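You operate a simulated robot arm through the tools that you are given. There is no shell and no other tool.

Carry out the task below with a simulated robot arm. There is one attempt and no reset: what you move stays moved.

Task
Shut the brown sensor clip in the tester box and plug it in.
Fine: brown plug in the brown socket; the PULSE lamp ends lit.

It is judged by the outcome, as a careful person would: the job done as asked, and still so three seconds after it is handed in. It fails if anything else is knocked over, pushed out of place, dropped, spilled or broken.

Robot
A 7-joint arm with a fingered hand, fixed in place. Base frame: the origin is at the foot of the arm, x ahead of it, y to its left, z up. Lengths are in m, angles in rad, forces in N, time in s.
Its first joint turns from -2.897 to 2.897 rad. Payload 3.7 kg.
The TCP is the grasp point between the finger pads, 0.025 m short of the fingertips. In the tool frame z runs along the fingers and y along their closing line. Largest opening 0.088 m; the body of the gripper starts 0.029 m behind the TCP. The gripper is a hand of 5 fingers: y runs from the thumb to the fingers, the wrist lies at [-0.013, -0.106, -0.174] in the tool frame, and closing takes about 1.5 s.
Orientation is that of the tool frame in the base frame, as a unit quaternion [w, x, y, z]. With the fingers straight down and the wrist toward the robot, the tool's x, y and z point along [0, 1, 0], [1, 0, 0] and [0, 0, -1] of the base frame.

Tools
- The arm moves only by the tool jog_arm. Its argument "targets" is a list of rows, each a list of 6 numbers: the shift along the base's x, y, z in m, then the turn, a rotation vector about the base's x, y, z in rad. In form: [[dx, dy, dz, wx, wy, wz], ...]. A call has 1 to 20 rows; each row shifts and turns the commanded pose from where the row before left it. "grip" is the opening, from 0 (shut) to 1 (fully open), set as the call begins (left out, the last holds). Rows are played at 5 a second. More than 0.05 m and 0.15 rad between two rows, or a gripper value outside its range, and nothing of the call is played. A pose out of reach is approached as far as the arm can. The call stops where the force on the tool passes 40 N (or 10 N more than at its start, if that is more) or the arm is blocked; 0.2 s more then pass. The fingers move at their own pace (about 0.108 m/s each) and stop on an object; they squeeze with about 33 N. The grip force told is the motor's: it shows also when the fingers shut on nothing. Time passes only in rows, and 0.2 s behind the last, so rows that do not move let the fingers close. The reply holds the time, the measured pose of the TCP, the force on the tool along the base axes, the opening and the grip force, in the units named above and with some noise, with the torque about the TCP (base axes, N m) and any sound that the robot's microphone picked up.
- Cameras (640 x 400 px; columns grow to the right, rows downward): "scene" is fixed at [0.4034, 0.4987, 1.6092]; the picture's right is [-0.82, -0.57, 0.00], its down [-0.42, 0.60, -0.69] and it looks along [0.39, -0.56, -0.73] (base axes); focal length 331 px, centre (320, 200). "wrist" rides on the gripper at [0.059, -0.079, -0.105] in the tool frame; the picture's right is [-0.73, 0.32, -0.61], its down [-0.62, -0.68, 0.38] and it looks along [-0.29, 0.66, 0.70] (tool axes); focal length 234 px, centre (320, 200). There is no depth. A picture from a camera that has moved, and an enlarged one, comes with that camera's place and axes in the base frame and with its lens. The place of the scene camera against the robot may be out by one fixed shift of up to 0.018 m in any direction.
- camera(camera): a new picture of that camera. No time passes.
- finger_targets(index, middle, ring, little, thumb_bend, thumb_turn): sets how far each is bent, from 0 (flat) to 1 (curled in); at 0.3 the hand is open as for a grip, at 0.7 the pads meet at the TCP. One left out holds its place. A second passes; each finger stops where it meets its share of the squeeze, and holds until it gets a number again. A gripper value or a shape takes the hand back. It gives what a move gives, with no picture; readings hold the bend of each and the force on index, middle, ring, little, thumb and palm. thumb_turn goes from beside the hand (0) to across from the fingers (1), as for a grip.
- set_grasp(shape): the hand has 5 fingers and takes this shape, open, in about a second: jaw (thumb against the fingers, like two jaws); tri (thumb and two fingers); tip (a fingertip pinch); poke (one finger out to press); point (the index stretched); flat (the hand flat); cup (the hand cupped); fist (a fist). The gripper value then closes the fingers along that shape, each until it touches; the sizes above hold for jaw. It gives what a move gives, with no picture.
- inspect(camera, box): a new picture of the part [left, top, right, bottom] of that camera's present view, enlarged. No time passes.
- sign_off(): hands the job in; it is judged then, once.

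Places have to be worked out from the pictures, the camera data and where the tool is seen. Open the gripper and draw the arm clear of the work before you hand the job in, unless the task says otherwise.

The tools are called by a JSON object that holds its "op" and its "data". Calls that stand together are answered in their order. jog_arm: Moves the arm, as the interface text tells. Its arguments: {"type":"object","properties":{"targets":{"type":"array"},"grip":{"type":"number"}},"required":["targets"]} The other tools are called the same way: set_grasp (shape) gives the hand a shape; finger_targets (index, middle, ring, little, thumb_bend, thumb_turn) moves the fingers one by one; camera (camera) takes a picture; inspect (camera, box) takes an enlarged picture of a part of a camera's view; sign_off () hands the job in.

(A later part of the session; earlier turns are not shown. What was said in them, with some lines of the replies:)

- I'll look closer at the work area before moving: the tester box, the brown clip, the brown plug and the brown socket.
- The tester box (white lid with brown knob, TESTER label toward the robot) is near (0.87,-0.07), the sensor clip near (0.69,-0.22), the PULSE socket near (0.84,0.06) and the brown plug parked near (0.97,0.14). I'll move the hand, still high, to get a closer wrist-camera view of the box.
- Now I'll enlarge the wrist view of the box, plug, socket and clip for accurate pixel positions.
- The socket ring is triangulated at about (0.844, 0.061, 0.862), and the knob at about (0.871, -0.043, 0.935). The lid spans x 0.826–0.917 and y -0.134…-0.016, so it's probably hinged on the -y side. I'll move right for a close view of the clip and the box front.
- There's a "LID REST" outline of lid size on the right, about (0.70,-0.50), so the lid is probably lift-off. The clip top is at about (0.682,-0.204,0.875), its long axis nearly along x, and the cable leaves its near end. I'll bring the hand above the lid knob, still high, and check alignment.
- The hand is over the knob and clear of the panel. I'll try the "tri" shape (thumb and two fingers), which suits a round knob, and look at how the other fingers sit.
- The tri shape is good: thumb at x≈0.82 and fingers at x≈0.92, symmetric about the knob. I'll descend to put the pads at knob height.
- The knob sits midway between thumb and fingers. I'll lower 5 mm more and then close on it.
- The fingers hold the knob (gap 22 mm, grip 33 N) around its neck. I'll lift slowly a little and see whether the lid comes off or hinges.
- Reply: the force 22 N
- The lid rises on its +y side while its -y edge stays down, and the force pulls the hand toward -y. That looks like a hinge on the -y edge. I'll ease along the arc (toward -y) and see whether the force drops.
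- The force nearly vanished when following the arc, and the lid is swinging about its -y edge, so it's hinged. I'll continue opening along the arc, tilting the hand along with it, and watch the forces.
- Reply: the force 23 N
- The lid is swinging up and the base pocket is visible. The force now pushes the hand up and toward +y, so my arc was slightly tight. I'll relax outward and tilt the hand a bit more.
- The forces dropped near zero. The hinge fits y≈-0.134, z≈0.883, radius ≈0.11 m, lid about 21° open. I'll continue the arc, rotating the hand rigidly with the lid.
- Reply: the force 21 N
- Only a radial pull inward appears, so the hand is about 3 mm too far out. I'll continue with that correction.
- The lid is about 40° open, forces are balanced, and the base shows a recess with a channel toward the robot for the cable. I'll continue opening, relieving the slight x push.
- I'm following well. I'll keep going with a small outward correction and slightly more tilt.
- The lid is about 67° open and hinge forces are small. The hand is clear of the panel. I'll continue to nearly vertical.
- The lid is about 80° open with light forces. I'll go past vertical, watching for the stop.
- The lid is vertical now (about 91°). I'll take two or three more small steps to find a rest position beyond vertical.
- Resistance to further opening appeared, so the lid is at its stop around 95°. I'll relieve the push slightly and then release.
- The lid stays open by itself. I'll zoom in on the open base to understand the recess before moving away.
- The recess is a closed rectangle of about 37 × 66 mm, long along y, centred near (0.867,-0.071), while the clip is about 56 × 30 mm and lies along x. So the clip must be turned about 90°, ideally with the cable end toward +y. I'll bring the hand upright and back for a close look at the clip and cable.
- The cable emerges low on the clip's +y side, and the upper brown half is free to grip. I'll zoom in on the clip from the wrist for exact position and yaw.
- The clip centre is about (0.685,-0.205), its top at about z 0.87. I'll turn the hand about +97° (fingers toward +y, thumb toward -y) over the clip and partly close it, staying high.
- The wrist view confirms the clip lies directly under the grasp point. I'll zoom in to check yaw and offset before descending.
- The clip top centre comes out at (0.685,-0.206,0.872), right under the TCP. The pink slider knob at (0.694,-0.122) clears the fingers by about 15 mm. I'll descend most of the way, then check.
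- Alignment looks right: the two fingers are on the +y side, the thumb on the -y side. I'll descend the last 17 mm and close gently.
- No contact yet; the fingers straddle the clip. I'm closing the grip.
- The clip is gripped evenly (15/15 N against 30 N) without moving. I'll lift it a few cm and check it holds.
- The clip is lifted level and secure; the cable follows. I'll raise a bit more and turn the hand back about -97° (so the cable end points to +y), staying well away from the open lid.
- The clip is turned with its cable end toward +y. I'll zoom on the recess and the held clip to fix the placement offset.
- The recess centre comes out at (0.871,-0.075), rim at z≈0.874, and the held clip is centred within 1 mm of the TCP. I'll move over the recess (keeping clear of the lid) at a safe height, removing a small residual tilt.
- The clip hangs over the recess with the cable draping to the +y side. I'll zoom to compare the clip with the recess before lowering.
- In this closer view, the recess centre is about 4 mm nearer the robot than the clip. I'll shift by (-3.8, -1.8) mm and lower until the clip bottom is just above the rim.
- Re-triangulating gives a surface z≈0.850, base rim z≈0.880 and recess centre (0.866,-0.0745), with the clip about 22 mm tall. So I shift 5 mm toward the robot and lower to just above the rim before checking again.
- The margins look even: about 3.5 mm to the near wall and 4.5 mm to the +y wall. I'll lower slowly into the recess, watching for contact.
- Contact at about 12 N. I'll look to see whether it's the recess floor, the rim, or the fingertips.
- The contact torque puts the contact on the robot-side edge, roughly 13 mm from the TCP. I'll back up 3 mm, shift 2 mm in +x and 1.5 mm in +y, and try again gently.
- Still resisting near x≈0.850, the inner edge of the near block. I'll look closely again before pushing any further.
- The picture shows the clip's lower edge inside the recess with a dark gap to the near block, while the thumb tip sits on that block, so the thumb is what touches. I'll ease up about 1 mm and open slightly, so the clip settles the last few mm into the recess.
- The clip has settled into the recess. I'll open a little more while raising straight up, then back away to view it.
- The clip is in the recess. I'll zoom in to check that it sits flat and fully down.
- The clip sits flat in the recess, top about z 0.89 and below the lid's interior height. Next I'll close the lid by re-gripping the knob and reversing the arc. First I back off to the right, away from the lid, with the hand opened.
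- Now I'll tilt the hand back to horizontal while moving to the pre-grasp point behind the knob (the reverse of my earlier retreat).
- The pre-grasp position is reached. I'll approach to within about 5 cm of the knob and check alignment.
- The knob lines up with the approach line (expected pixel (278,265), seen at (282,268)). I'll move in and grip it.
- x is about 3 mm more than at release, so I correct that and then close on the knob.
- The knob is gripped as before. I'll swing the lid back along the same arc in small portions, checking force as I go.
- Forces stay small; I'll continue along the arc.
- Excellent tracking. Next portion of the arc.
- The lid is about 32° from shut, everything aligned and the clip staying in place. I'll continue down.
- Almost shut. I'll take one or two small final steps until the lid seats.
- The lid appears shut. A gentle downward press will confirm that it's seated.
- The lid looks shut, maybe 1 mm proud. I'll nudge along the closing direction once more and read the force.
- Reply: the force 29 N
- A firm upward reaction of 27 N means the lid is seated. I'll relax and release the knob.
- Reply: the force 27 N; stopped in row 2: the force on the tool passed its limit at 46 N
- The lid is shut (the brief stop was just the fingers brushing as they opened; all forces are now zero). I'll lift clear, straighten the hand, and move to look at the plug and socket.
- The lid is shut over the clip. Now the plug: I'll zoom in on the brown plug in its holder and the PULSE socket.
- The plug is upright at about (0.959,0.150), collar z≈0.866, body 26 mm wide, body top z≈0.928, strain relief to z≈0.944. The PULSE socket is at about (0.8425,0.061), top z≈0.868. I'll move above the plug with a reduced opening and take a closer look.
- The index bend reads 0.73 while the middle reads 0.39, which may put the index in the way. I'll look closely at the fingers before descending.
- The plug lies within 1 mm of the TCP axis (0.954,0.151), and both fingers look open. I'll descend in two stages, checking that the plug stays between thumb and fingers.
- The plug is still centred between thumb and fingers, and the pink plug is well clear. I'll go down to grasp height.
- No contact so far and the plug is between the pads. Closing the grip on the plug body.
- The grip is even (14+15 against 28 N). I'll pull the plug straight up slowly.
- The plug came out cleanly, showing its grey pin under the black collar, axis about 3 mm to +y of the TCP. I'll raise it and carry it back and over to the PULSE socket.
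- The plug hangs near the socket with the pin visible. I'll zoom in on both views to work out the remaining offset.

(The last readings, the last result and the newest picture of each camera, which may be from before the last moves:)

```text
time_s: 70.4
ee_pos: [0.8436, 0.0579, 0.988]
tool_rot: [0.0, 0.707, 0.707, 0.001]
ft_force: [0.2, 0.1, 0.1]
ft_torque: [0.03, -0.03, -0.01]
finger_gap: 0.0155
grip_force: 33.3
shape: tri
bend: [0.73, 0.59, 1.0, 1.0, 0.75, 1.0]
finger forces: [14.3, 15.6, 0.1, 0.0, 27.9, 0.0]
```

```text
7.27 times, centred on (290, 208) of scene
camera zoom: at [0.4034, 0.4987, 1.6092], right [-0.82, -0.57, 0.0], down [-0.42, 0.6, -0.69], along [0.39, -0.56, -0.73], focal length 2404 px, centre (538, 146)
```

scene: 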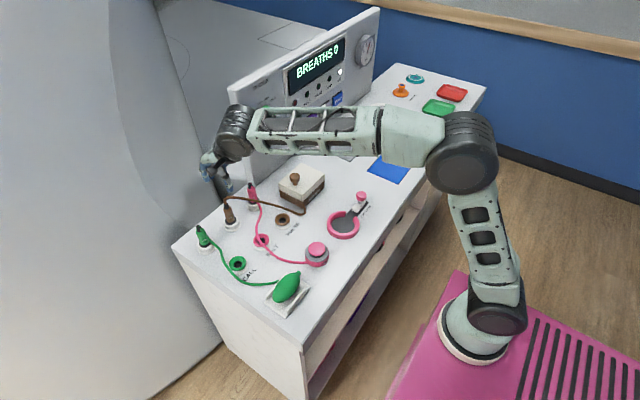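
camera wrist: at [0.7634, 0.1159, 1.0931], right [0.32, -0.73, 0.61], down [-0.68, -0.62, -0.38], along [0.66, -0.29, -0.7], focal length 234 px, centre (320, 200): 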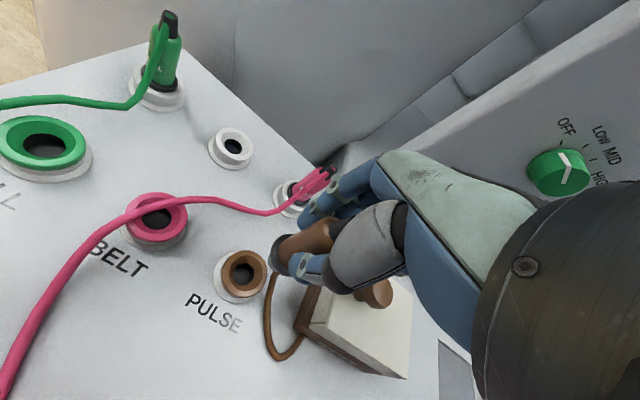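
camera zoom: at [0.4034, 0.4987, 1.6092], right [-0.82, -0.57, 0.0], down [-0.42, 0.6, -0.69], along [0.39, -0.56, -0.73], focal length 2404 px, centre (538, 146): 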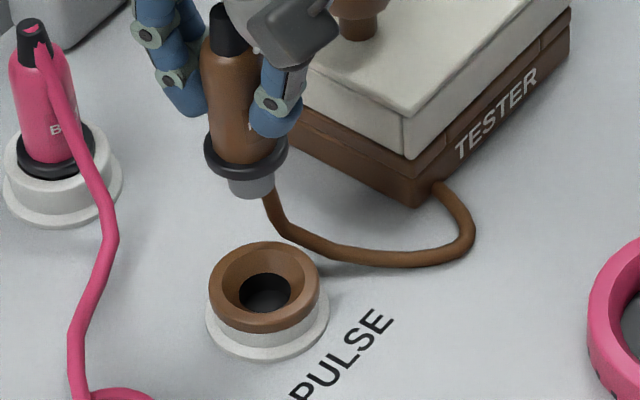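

The plug axis (0.842,0.060) is within about 2 mm of the socket centre in both views, well inside the funnel. I'll lower to just above the socket and check again.

{"op": "jog_arm", "data": {"targets": [[-0.0005, 0.0005, -0.015, 0, 0, 0], [0, 0, -0.015, 0, 0, 0], [0, 0, -0.007, 0, 0, 0], [0, 0, 0, 0, 0, 0]]}}

{"op": "inspect", "data": {"camera": "wrist", "box": [200, 200, 340, 320]}}

{"op": "inspect", "data": {"camera": "scene", "box": [265, 180, 315, 235]}}

```text
time_s: 71.4
ee_pos: [0.8422, 0.0599, 0.9511]
tool_rot: [-0.001, 0.707, 0.707, -0.001]
ft_force: [-0.8, 0.0, -0.4]
ft_torque: [0.04, -0.03, -0.03]
finger_gap: 0.0155
grip_force: 33.0
shape: tri
bend: [0.73, 0.59, 1.0, 1.0, 0.75, 1.0]
finger forces: [14.2, 15.7, 0.0, 0.1, 27.9, 0.1]
```

```text
3.33 times, centred on (270, 260) of wrist
camera zoom: at [0.7642, 0.1176, 1.0564], right [0.32, -0.73, 0.61], down [-0.68, -0.62, -0.38], along [0.66, -0.29, -0.7], focal length 781 px, centre (487, 0)
```

zoom: 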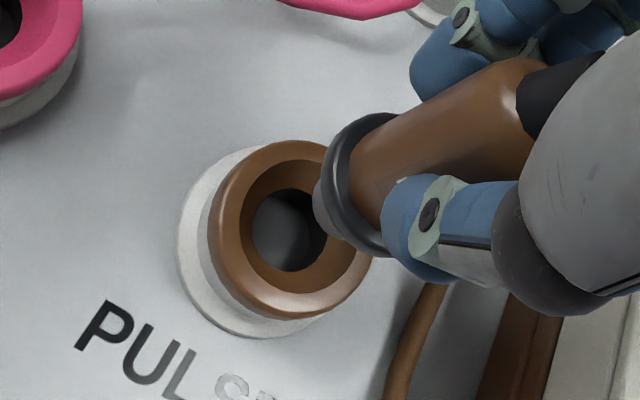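

```text
7.27 times, centred on (290, 208) of scene
camera zoom: at [0.4034, 0.4987, 1.6092], right [-0.82, -0.57, 0.0], down [-0.42, 0.6, -0.69], along [0.39, -0.56, -0.73], focal length 2404 px, centre (538, 146)
```

zoom: 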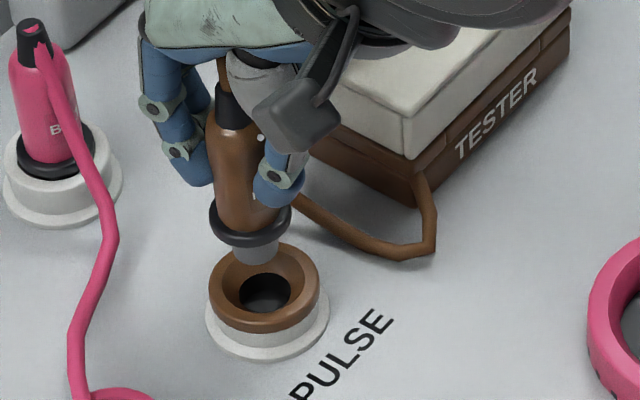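

Both views say the plug is about 4 mm too far in +x. I'll correct by (-4, -1) mm and lower slowly toward the funnel.

{"op": "jog_arm", "data": {"targets": [[-0.004, -0.001, -0.002, 0, 0, 0], [0, 0, -0.005, 0, 0, 0], [0, 0, -0.004, 0, 0, 0], [0, 0, 0, 0, 0, 0]]}}

{"op": "inspect", "data": {"camera": "wrist", "box": [200, 200, 340, 320]}}

{"op": "inspect", "data": {"camera": "scene", "box": [265, 180, 315, 235]}}

```text
time_s: 72.4
ee_pos: [0.8394, 0.0581, 0.9406]
tool_rot: [-0.002, 0.707, 0.707, 0.001]
ft_force: [0.0, 0.3, -0.6]
ft_torque: [-0.01, 0.0, 0.03]
finger_gap: 0.0153
grip_force: 32.7
shape: tri
bend: [0.73, 0.59, 1.0, 1.0, 0.75, 1.0]
finger forces: [14.1, 15.7, 0.1, 0.1, 27.9, 0.0]
```

```text
3.33 times, centred on (270, 260) of wrist
camera zoom: at [0.7603, 0.1173, 1.0451], right [0.32, -0.73, 0.61], down [-0.68, -0.62, -0.38], along [0.66, -0.29, -0.7], focal length 781 px, centre (487, 0)
```

zoom: 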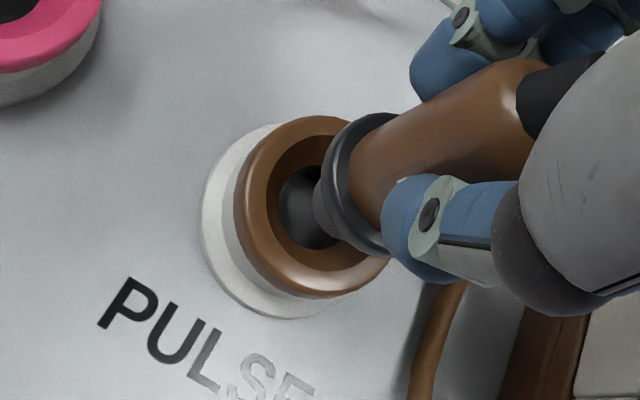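

```text
7.27 times, centred on (290, 208) of scene
camera zoom: at [0.4034, 0.4987, 1.6092], right [-0.82, -0.57, 0.0], down [-0.42, 0.6, -0.69], along [0.39, -0.56, -0.73], focal length 2404 px, centre (538, 146)
```

zoom: 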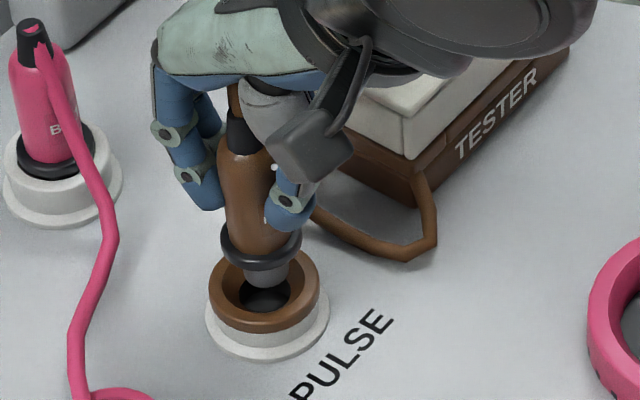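

Now the pin is over the hole in both views. I'll lower slowly into the socket, watching force.

{"op": "jog_arm", "data": {"targets": [[-0.0005, 0, -0.003, 0, 0, 0], [0, 0, -0.003, 0, 0, 0], [0, 0, -0.003, 0, 0, 0]]}}

{"op": "jog_arm", "data": {"targets": [[0, 0, -0.003, 0, 0, 0], [0, 0, -0.003, 0, 0, 0]]}}

{"op": "inspect", "data": {"camera": "scene", "box": [265, 180, 315, 235]}}

{"op": "inspect", "data": {"camera": "wrist", "box": [200, 200, 340, 320]}}

```text
time_s: 73.2
ee_pos: [0.8392, 0.0599, 0.9313]
tool_rot: [0.0, 0.707, 0.708, 0.001]
ft_force: [0.2, -0.1, -1.0]
ft_torque: [0.02, 0.03, -0.03]
finger_gap: 0.0152
grip_force: 32.5
shape: tri
bend: [0.73, 0.59, 1.0, 1.0, 0.75, 1.0]
finger forces: [14.2, 15.7, 0.1, 0.0, 27.9, 0.0]
```

```text
time_s: 73.8
ee_pos: [0.8383, 0.057, 0.9246]
tool_rot: [-0.001, 0.707, 0.707, 0.0]
ft_force: [-0.9, 0.9, -0.1]
ft_torque: [0.01, -0.02, 0.02]
finger_gap: 0.0154
grip_force: 33.8
shape: tri
bend: [0.73, 0.59, 1.0, 1.0, 0.75, 1.0]
finger forces: [14.3, 15.7, 0.0, 0.1, 27.9, 0.0]
```

```text
7.27 times, centred on (290, 208) of scene
camera zoom: at [0.4034, 0.4987, 1.6092], right [-0.82, -0.57, 0.0], down [-0.42, 0.6, -0.69], along [0.39, -0.56, -0.73], focal length 2404 px, centre (538, 146)
```

zoom: 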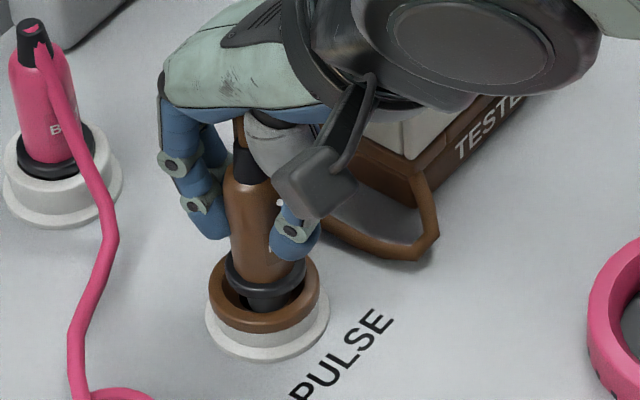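

```text
3.33 times, centred on (270, 260) of wrist
camera zoom: at [0.7593, 0.1176, 1.0293], right [0.32, -0.73, 0.61], down [-0.68, -0.62, -0.38], along [0.66, -0.29, -0.7], focal length 781 px, centre (487, 0)
```

zoom: 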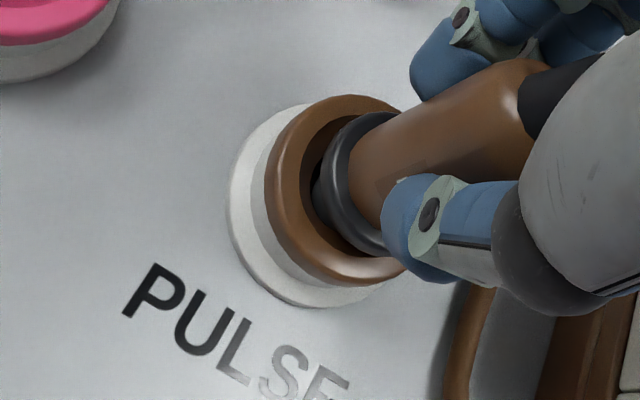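

The pin is entering the hole without force. I'll continue down in small steps until it seats.

{"op": "jog_arm", "data": {"targets": [[0, 0.001, -0.003, 0, 0, 0], [0, 0, -0.003, 0, 0, 0]]}}

{"op": "jog_arm", "data": {"targets": [[0, 0, -0.002, 0, 0, 0], [0, 0, -0.002, 0, 0, 0]]}}

{"op": "inspect", "data": {"camera": "scene", "box": [265, 180, 315, 235]}}

{"op": "inspect", "data": {"camera": "wrist", "box": [200, 200, 340, 320]}}

{"op": "inspect", "data": {"camera": "scene", "box": [270, 20, 370, 140]}}

```text
time_s: 74.4
ee_pos: [0.8389, 0.0606, 0.9202]
tool_rot: [0.0, 0.707, 0.707, 0.001]
ft_force: [-1.1, 0.3, 3.3]
ft_torque: [0.0, -0.03, -0.01]
finger_gap: 0.0154
grip_force: 32.7
shape: tri
bend: [0.73, 0.59, 1.0, 1.0, 0.75, 1.0]
finger forces: [14.4, 16.0, 0.0, 0.0, 28.6, 0.0]
```

```text
time_s: 75.0
ee_pos: [0.839, 0.0605, 0.9176]
tool_rot: [0.0, 0.707, 0.707, 0.003]
ft_force: [-3.0, -0.5, 22.9]
ft_torque: [0.01, 0.05, -0.05]
finger_gap: 0.0163
grip_force: 32.7
shape: tri
bend: [0.73, 0.59, 1.0, 1.0, 0.75, 1.0]
finger forces: [15.3, 17.7, 0.0, 0.0, 34.8, 0.1]
```

```text
7.27 times, centred on (290, 208) of scene
camera zoom: at [0.4034, 0.4987, 1.6092], right [-0.82, -0.57, 0.0], down [-0.42, 0.6, -0.69], along [0.39, -0.56, -0.73], focal length 2404 px, centre (538, 146)
```

zoom: 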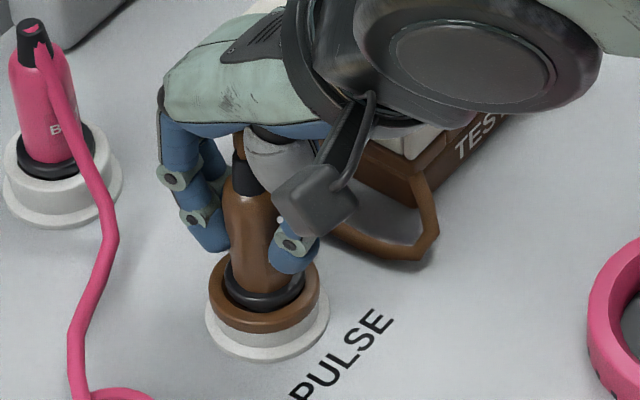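

```text
3.33 times, centred on (270, 260) of wrist
camera zoom: at [0.7591, 0.1187, 1.0222], right [0.32, -0.73, 0.61], down [-0.68, -0.62, -0.39], along [0.66, -0.29, -0.69], focal length 781 px, centre (487, 0)
```

zoom: 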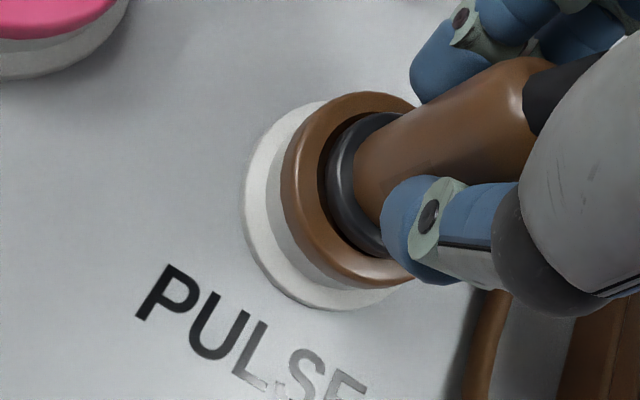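

```text
3.33 times, centred on (320, 80) of scene
camera zoom: at [0.4034, 0.4987, 1.6092], right [-0.82, -0.57, 0.0], down [-0.42, 0.6, -0.69], along [0.39, -0.56, -0.73], focal length 1102 px, centre (320, 600)
```

zoom: 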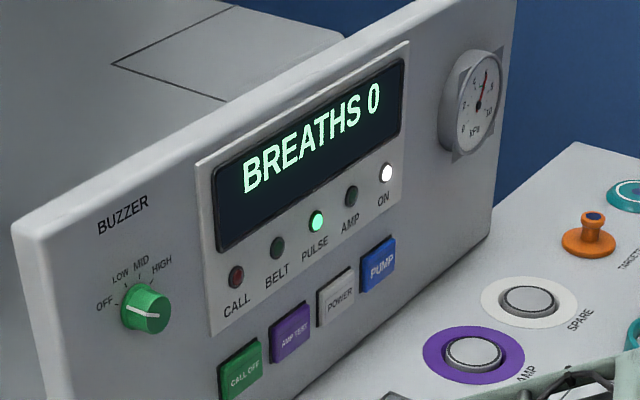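

The PULSE lamp is lit and the plug meets a firm stop (23 N). I'll give one small extra press to be sure it's fully seated.

{"op": "jog_arm", "data": {"targets": [[0, 0, -0.001, 0, 0, 0]]}}

```text
time_s: 75.4
ee_pos: [0.8375, 0.0614, 0.9178]
tool_rot: [0.0, 0.707, 0.707, 0.002]
ft_force: [-3.3, 2.4, 34.1]
ft_torque: [0.01, 0.0, -0.05]
finger_gap: 0.0168
grip_force: 32.7
shape: tri
bend: [0.74, 0.59, 1.0, 1.0, 0.75, 1.0]
finger forces: [16.6, 19.4, 0.0, 0.1, 36.9, 0.0]
```

It's firmly seated (no further travel, 34 N). I'll relax the push and open the hand gently.

{"op": "jog_arm", "data": {"targets": [[0, 0, 0.002, 0, 0, 0], [0, 0, 0.001, 0, 0, 0]]}}

{"op": "jog_arm", "data": {"targets": [[0, 0, 0, 0, 0, 0], [0, 0, 0, 0, 0, 0], [0, 0, 0, 0, 0, 0], [0, 0, 0, 0, 0, 0], [0, 0, 0, 0, 0, 0]], "grip": 0.7}}

{"op": "inspect", "data": {"camera": "scene", "box": [265, 180, 315, 235]}}

{"op": "inspect", "data": {"camera": "wrist", "box": [200, 140, 420, 330]}}

```text
time_s: 76.0
ee_pos: [0.8388, 0.0605, 0.9173]
tool_rot: [0.0, 0.707, 0.707, 0.001]
ft_force: [0.9, 5.3, 21.1]
ft_torque: [0.06, -0.07, -0.01]
finger_gap: 0.0172
grip_force: 33.0
shape: tri
bend: [0.74, 0.59, 1.0, 1.0, 0.75, 1.0]
finger forces: [18.0, 18.1, 0.0, 0.0, 33.8, 0.0]
```

```text
time_s: 77.2
ee_pos: [0.8383, 0.059, 0.9169]
tool_rot: [-0.001, 0.707, 0.707, 0.001]
ft_force: [0.0, 0.7, 0.6]
ft_torque: [0.01, 0.0, -0.02]
finger_gap: 0.0612
grip_force: 0.1
shape: tri
bend: [0.27, 0.37, 0.99, 0.99, 0.58, 0.99]
finger forces: [0.0, 0.0, 0.0, 0.0, 0.0, 0.0]
```

```text
7.27 times, centred on (290, 208) of scene
camera zoom: at [0.4034, 0.4987, 1.6092], right [-0.82, -0.57, 0.0], down [-0.42, 0.6, -0.69], along [0.39, -0.56, -0.73], focal length 2404 px, centre (538, 146)
```

zoom: 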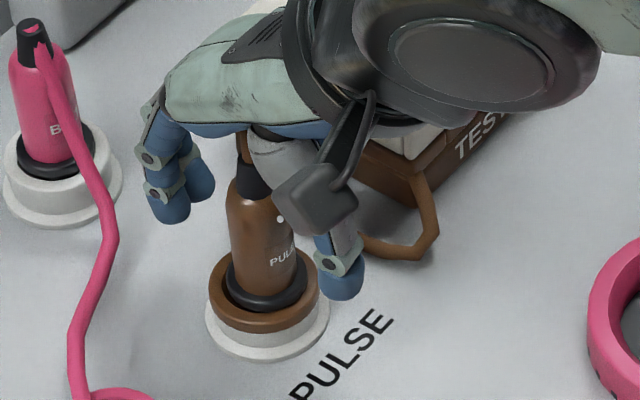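

```text
2.11 times, centred on (310, 235) of wrist
camera zoom: at [0.7596, 0.118, 1.0217], right [0.32, -0.73, 0.61], down [-0.68, -0.62, -0.38], along [0.66, -0.29, -0.7], focal length 493 px, centre (341, 126)
```

zoom: 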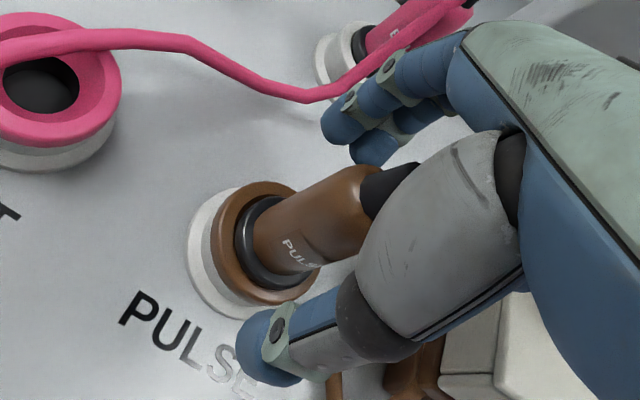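

The plug stands upright in the brown socket, released. I'll raise straight up, slowly at first, then draw back clear.

{"op": "jog_arm", "data": {"targets": [[0, 0, 0.005, 0, 0, 0], [0, 0, 0.01, 0, 0, 0], [0, 0, 0.015, 0, 0, 0], [0, 0, 0.025, 0, 0, 0], [0, 0, 0.03, 0, 0, 0], [0, 0, 0.03, 0, 0, 0]]}}

{"op": "inspect", "data": {"camera": "scene", "box": [245, 150, 345, 240]}}

{"op": "inspect", "data": {"camera": "scene", "box": [270, 20, 370, 140]}}

```text
time_s: 78.6
ee_pos: [0.8372, 0.0607, 1.0321]
tool_rot: [-0.001, 0.708, 0.706, -0.001]
ft_force: [-0.9, 0.0, -0.2]
ft_torque: [0.0, 0.02, 0.0]
finger_gap: 0.0613
grip_force: 0.1
shape: tri
bend: [0.27, 0.37, 0.99, 0.99, 0.58, 0.99]
finger forces: [0.1, 0.0, 0.0, 0.0, 0.1, 0.0]
```

```text
4.44 times, centred on (295, 195) of scene
camera zoom: at [0.4034, 0.4987, 1.6092], right [-0.82, -0.57, 0.0], down [-0.42, 0.6, -0.69], along [0.39, -0.56, -0.73], focal length 1469 px, centre (431, 222)
```

zoom: 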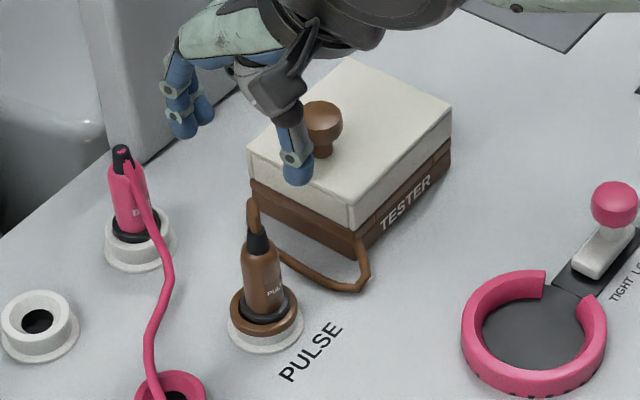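

```text
3.33 times, centred on (320, 80) of scene
camera zoom: at [0.4034, 0.4987, 1.6092], right [-0.82, -0.57, 0.0], down [-0.42, 0.6, -0.69], along [0.39, -0.56, -0.73], focal length 1102 px, centre (320, 600)
```

zoom: 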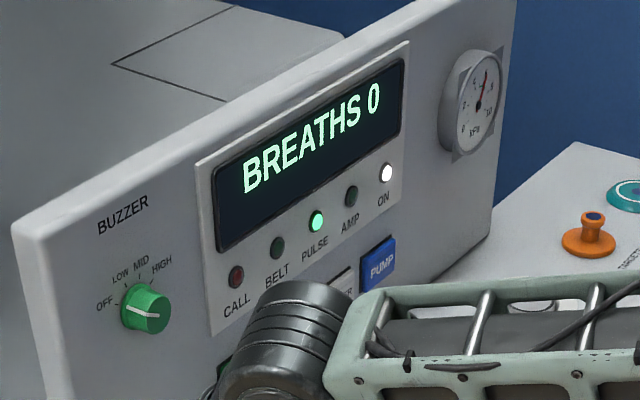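

The plug stays seated, the lid is shut and PULSE is lit. I'll open the hand fully and draw the arm back and up, clear of the work.

{"op": "jog_arm", "data": {"targets": [[-0.02, 0, 0.03, 0, 0, 0], [-0.04, 0, 0.02, 0, 0, 0], [-0.04, 0, 0.02, 0, 0, 0], [-0.04, 0, 0.02, 0, 0, 0], [-0.04, 0, 0.02, 0, 0, 0], [-0.04, 0, 0.02, 0, 0, 0], [-0.04, 0, 0.01, 0, 0, 0], [-0.04, 0, 0, 0, 0, 0], [-0.03, 0, 0, 0, 0, 0]], "grip": 1}}

{"op": "camera", "data": {"camera": "scene"}}

{"op": "camera", "data": {"camera": "wrist"}}

{"op": "inspect", "data": {"camera": "scene", "box": [220, 20, 420, 240]}}

```text
time_s: 80.6
ee_pos: [0.5082, 0.0596, 1.1708]
tool_rot: [-0.001, 0.707, 0.707, 0.001]
ft_force: [0.7, 0.1, -0.2]
ft_torque: [0.01, 0.0, -0.02]
finger_gap: 0.0878
grip_force: 0.0
shape: tri
bend: [0.3, 0.3, 0.99, 0.99, 0.3, 0.98]
finger forces: [0.1, 0.0, 0.0, 0.1, 0.1, 0.0]
```

```text
taken
```

scene: 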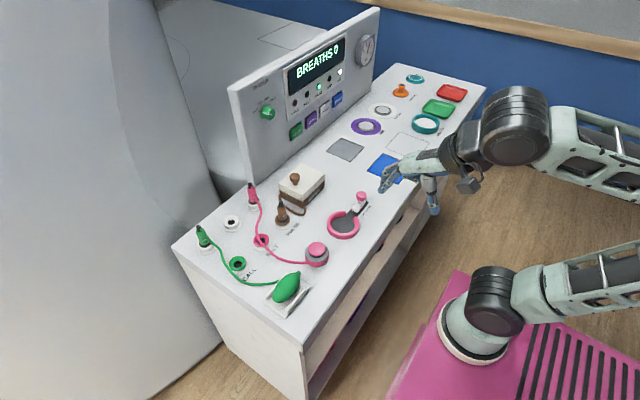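

```text
taken
camera wrist: at [0.4291, 0.1191, 1.275], right [0.32, -0.73, 0.61], down [-0.68, -0.62, -0.38], along [0.66, -0.29, -0.7], focal length 234 px, centre (320, 200)
```

wrist: 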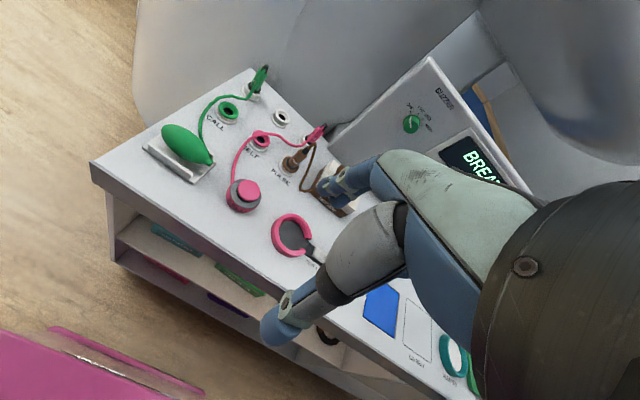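

```text
1.82 times, centred on (320, 130) of scene
camera zoom: at [0.4034, 0.4987, 1.6092], right [-0.82, -0.57, 0.0], down [-0.42, 0.6, -0.69], along [0.39, -0.56, -0.73], focal length 601 px, centre (320, 327)
```

zoom: 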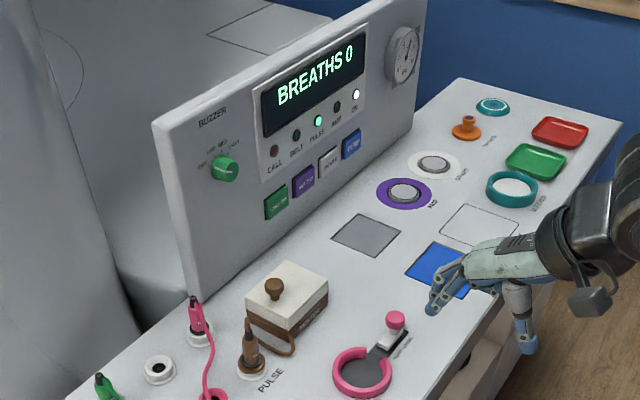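

Everything else is where it was. I'll wait a moment and recheck the lamp, lid and plug before handing in.

{"op": "jog_arm", "data": {"targets": [[0, 0, 0, 0, 0, 0], [0, 0, 0, 0, 0, 0], [0, 0, 0, 0, 0, 0], [0, 0, 0, 0, 0, 0], [0, 0, 0, 0, 0, 0], [0, 0, 0, 0, 0, 0], [0, 0, 0, 0, 0, 0], [0, 0, 0, 0, 0, 0], [0, 0, 0, 0, 0, 0], [0, 0, 0, 0, 0, 0], [0, 0, 0, 0, 0, 0], [0, 0, 0, 0, 0, 0], [0, 0, 0, 0, 0, 0], [0, 0, 0, 0, 0, 0], [0, 0, 0, 0, 0, 0]]}}

{"op": "inspect", "data": {"camera": "scene", "box": [260, 160, 340, 235]}}

{"op": "inspect", "data": {"camera": "scene", "box": [270, 20, 370, 140]}}

```text
time_s: 83.8
ee_pos: [0.5089, 0.0606, 1.1697]
tool_rot: [0.0, 0.707, 0.707, 0.001]
ft_force: [-1.0, 0.1, -0.6]
ft_torque: [-0.02, -0.01, -0.03]
finger_gap: 0.088
grip_force: 0.0
shape: tri
bend: [0.3, 0.3, 0.99, 0.99, 0.3, 0.98]
finger forces: [0.1, 0.0, 0.1, 0.1, 0.0, 0.0]
```

```text
5.33 times, centred on (300, 198) of scene
camera zoom: at [0.4034, 0.4987, 1.6092], right [-0.82, -0.57, 0.0], down [-0.42, 0.6, -0.69], along [0.39, -0.56, -0.73], focal length 1763 px, centre (427, 213)
```

zoom: 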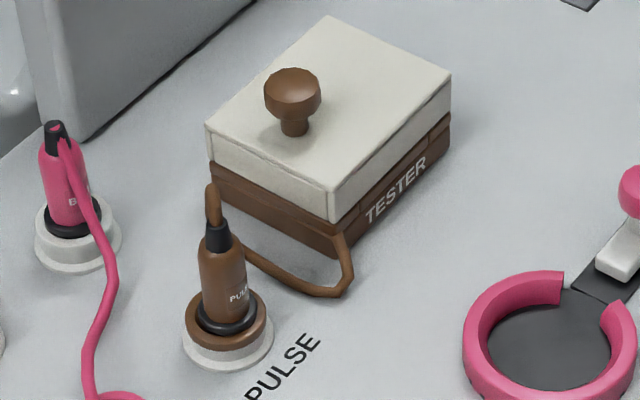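

```text
3.33 times, centred on (320, 80) of scene
camera zoom: at [0.4034, 0.4987, 1.6092], right [-0.82, -0.57, 0.0], down [-0.42, 0.6, -0.69], along [0.39, -0.56, -0.73], focal length 1102 px, centre (320, 600)
```

zoom: 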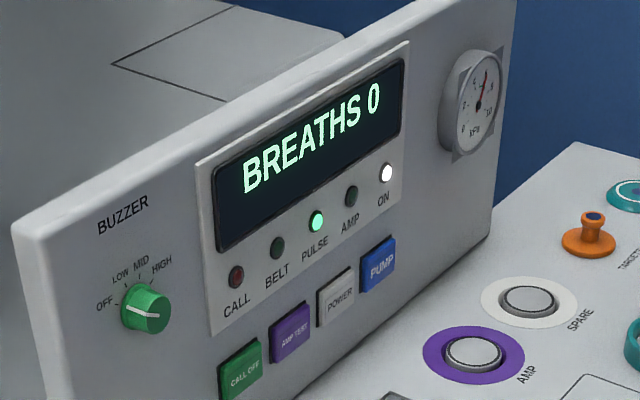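

The clip is shut in the tester box, the brown plug is seated in the brown PULSE socket, and the PULSE lamp has stayed lit. The hand is open and the arm is clear, so I'm handing the job in.

{"op": "sign_off", "data": {}}

```text
The job is handed in.
```

The brown sensor clip is shut in the tester box, its plug is seated in the brown PULSE socket, and the PULSE lamp is lit. The lamp was still lit after a three-second wait with the arm drawn back and the hand open, so I handed the job in.

- **Clip and lid:** the clip lies flat in the recess. The lid turned out to be hinged, so I swung it shut by its knob, and it pressed back firmly once seated.
- **Plug:** it came out of its holder without resistance and went into the socket until it would travel no further.
- **Brief force stop:** as I let go of the lid knob the arm halted once at 46 N, when the fingers brushed the knob or lid while opening. The lid was still shut and in place afterwards.
- **Everything else:** in the final pictures nothing else looks moved.
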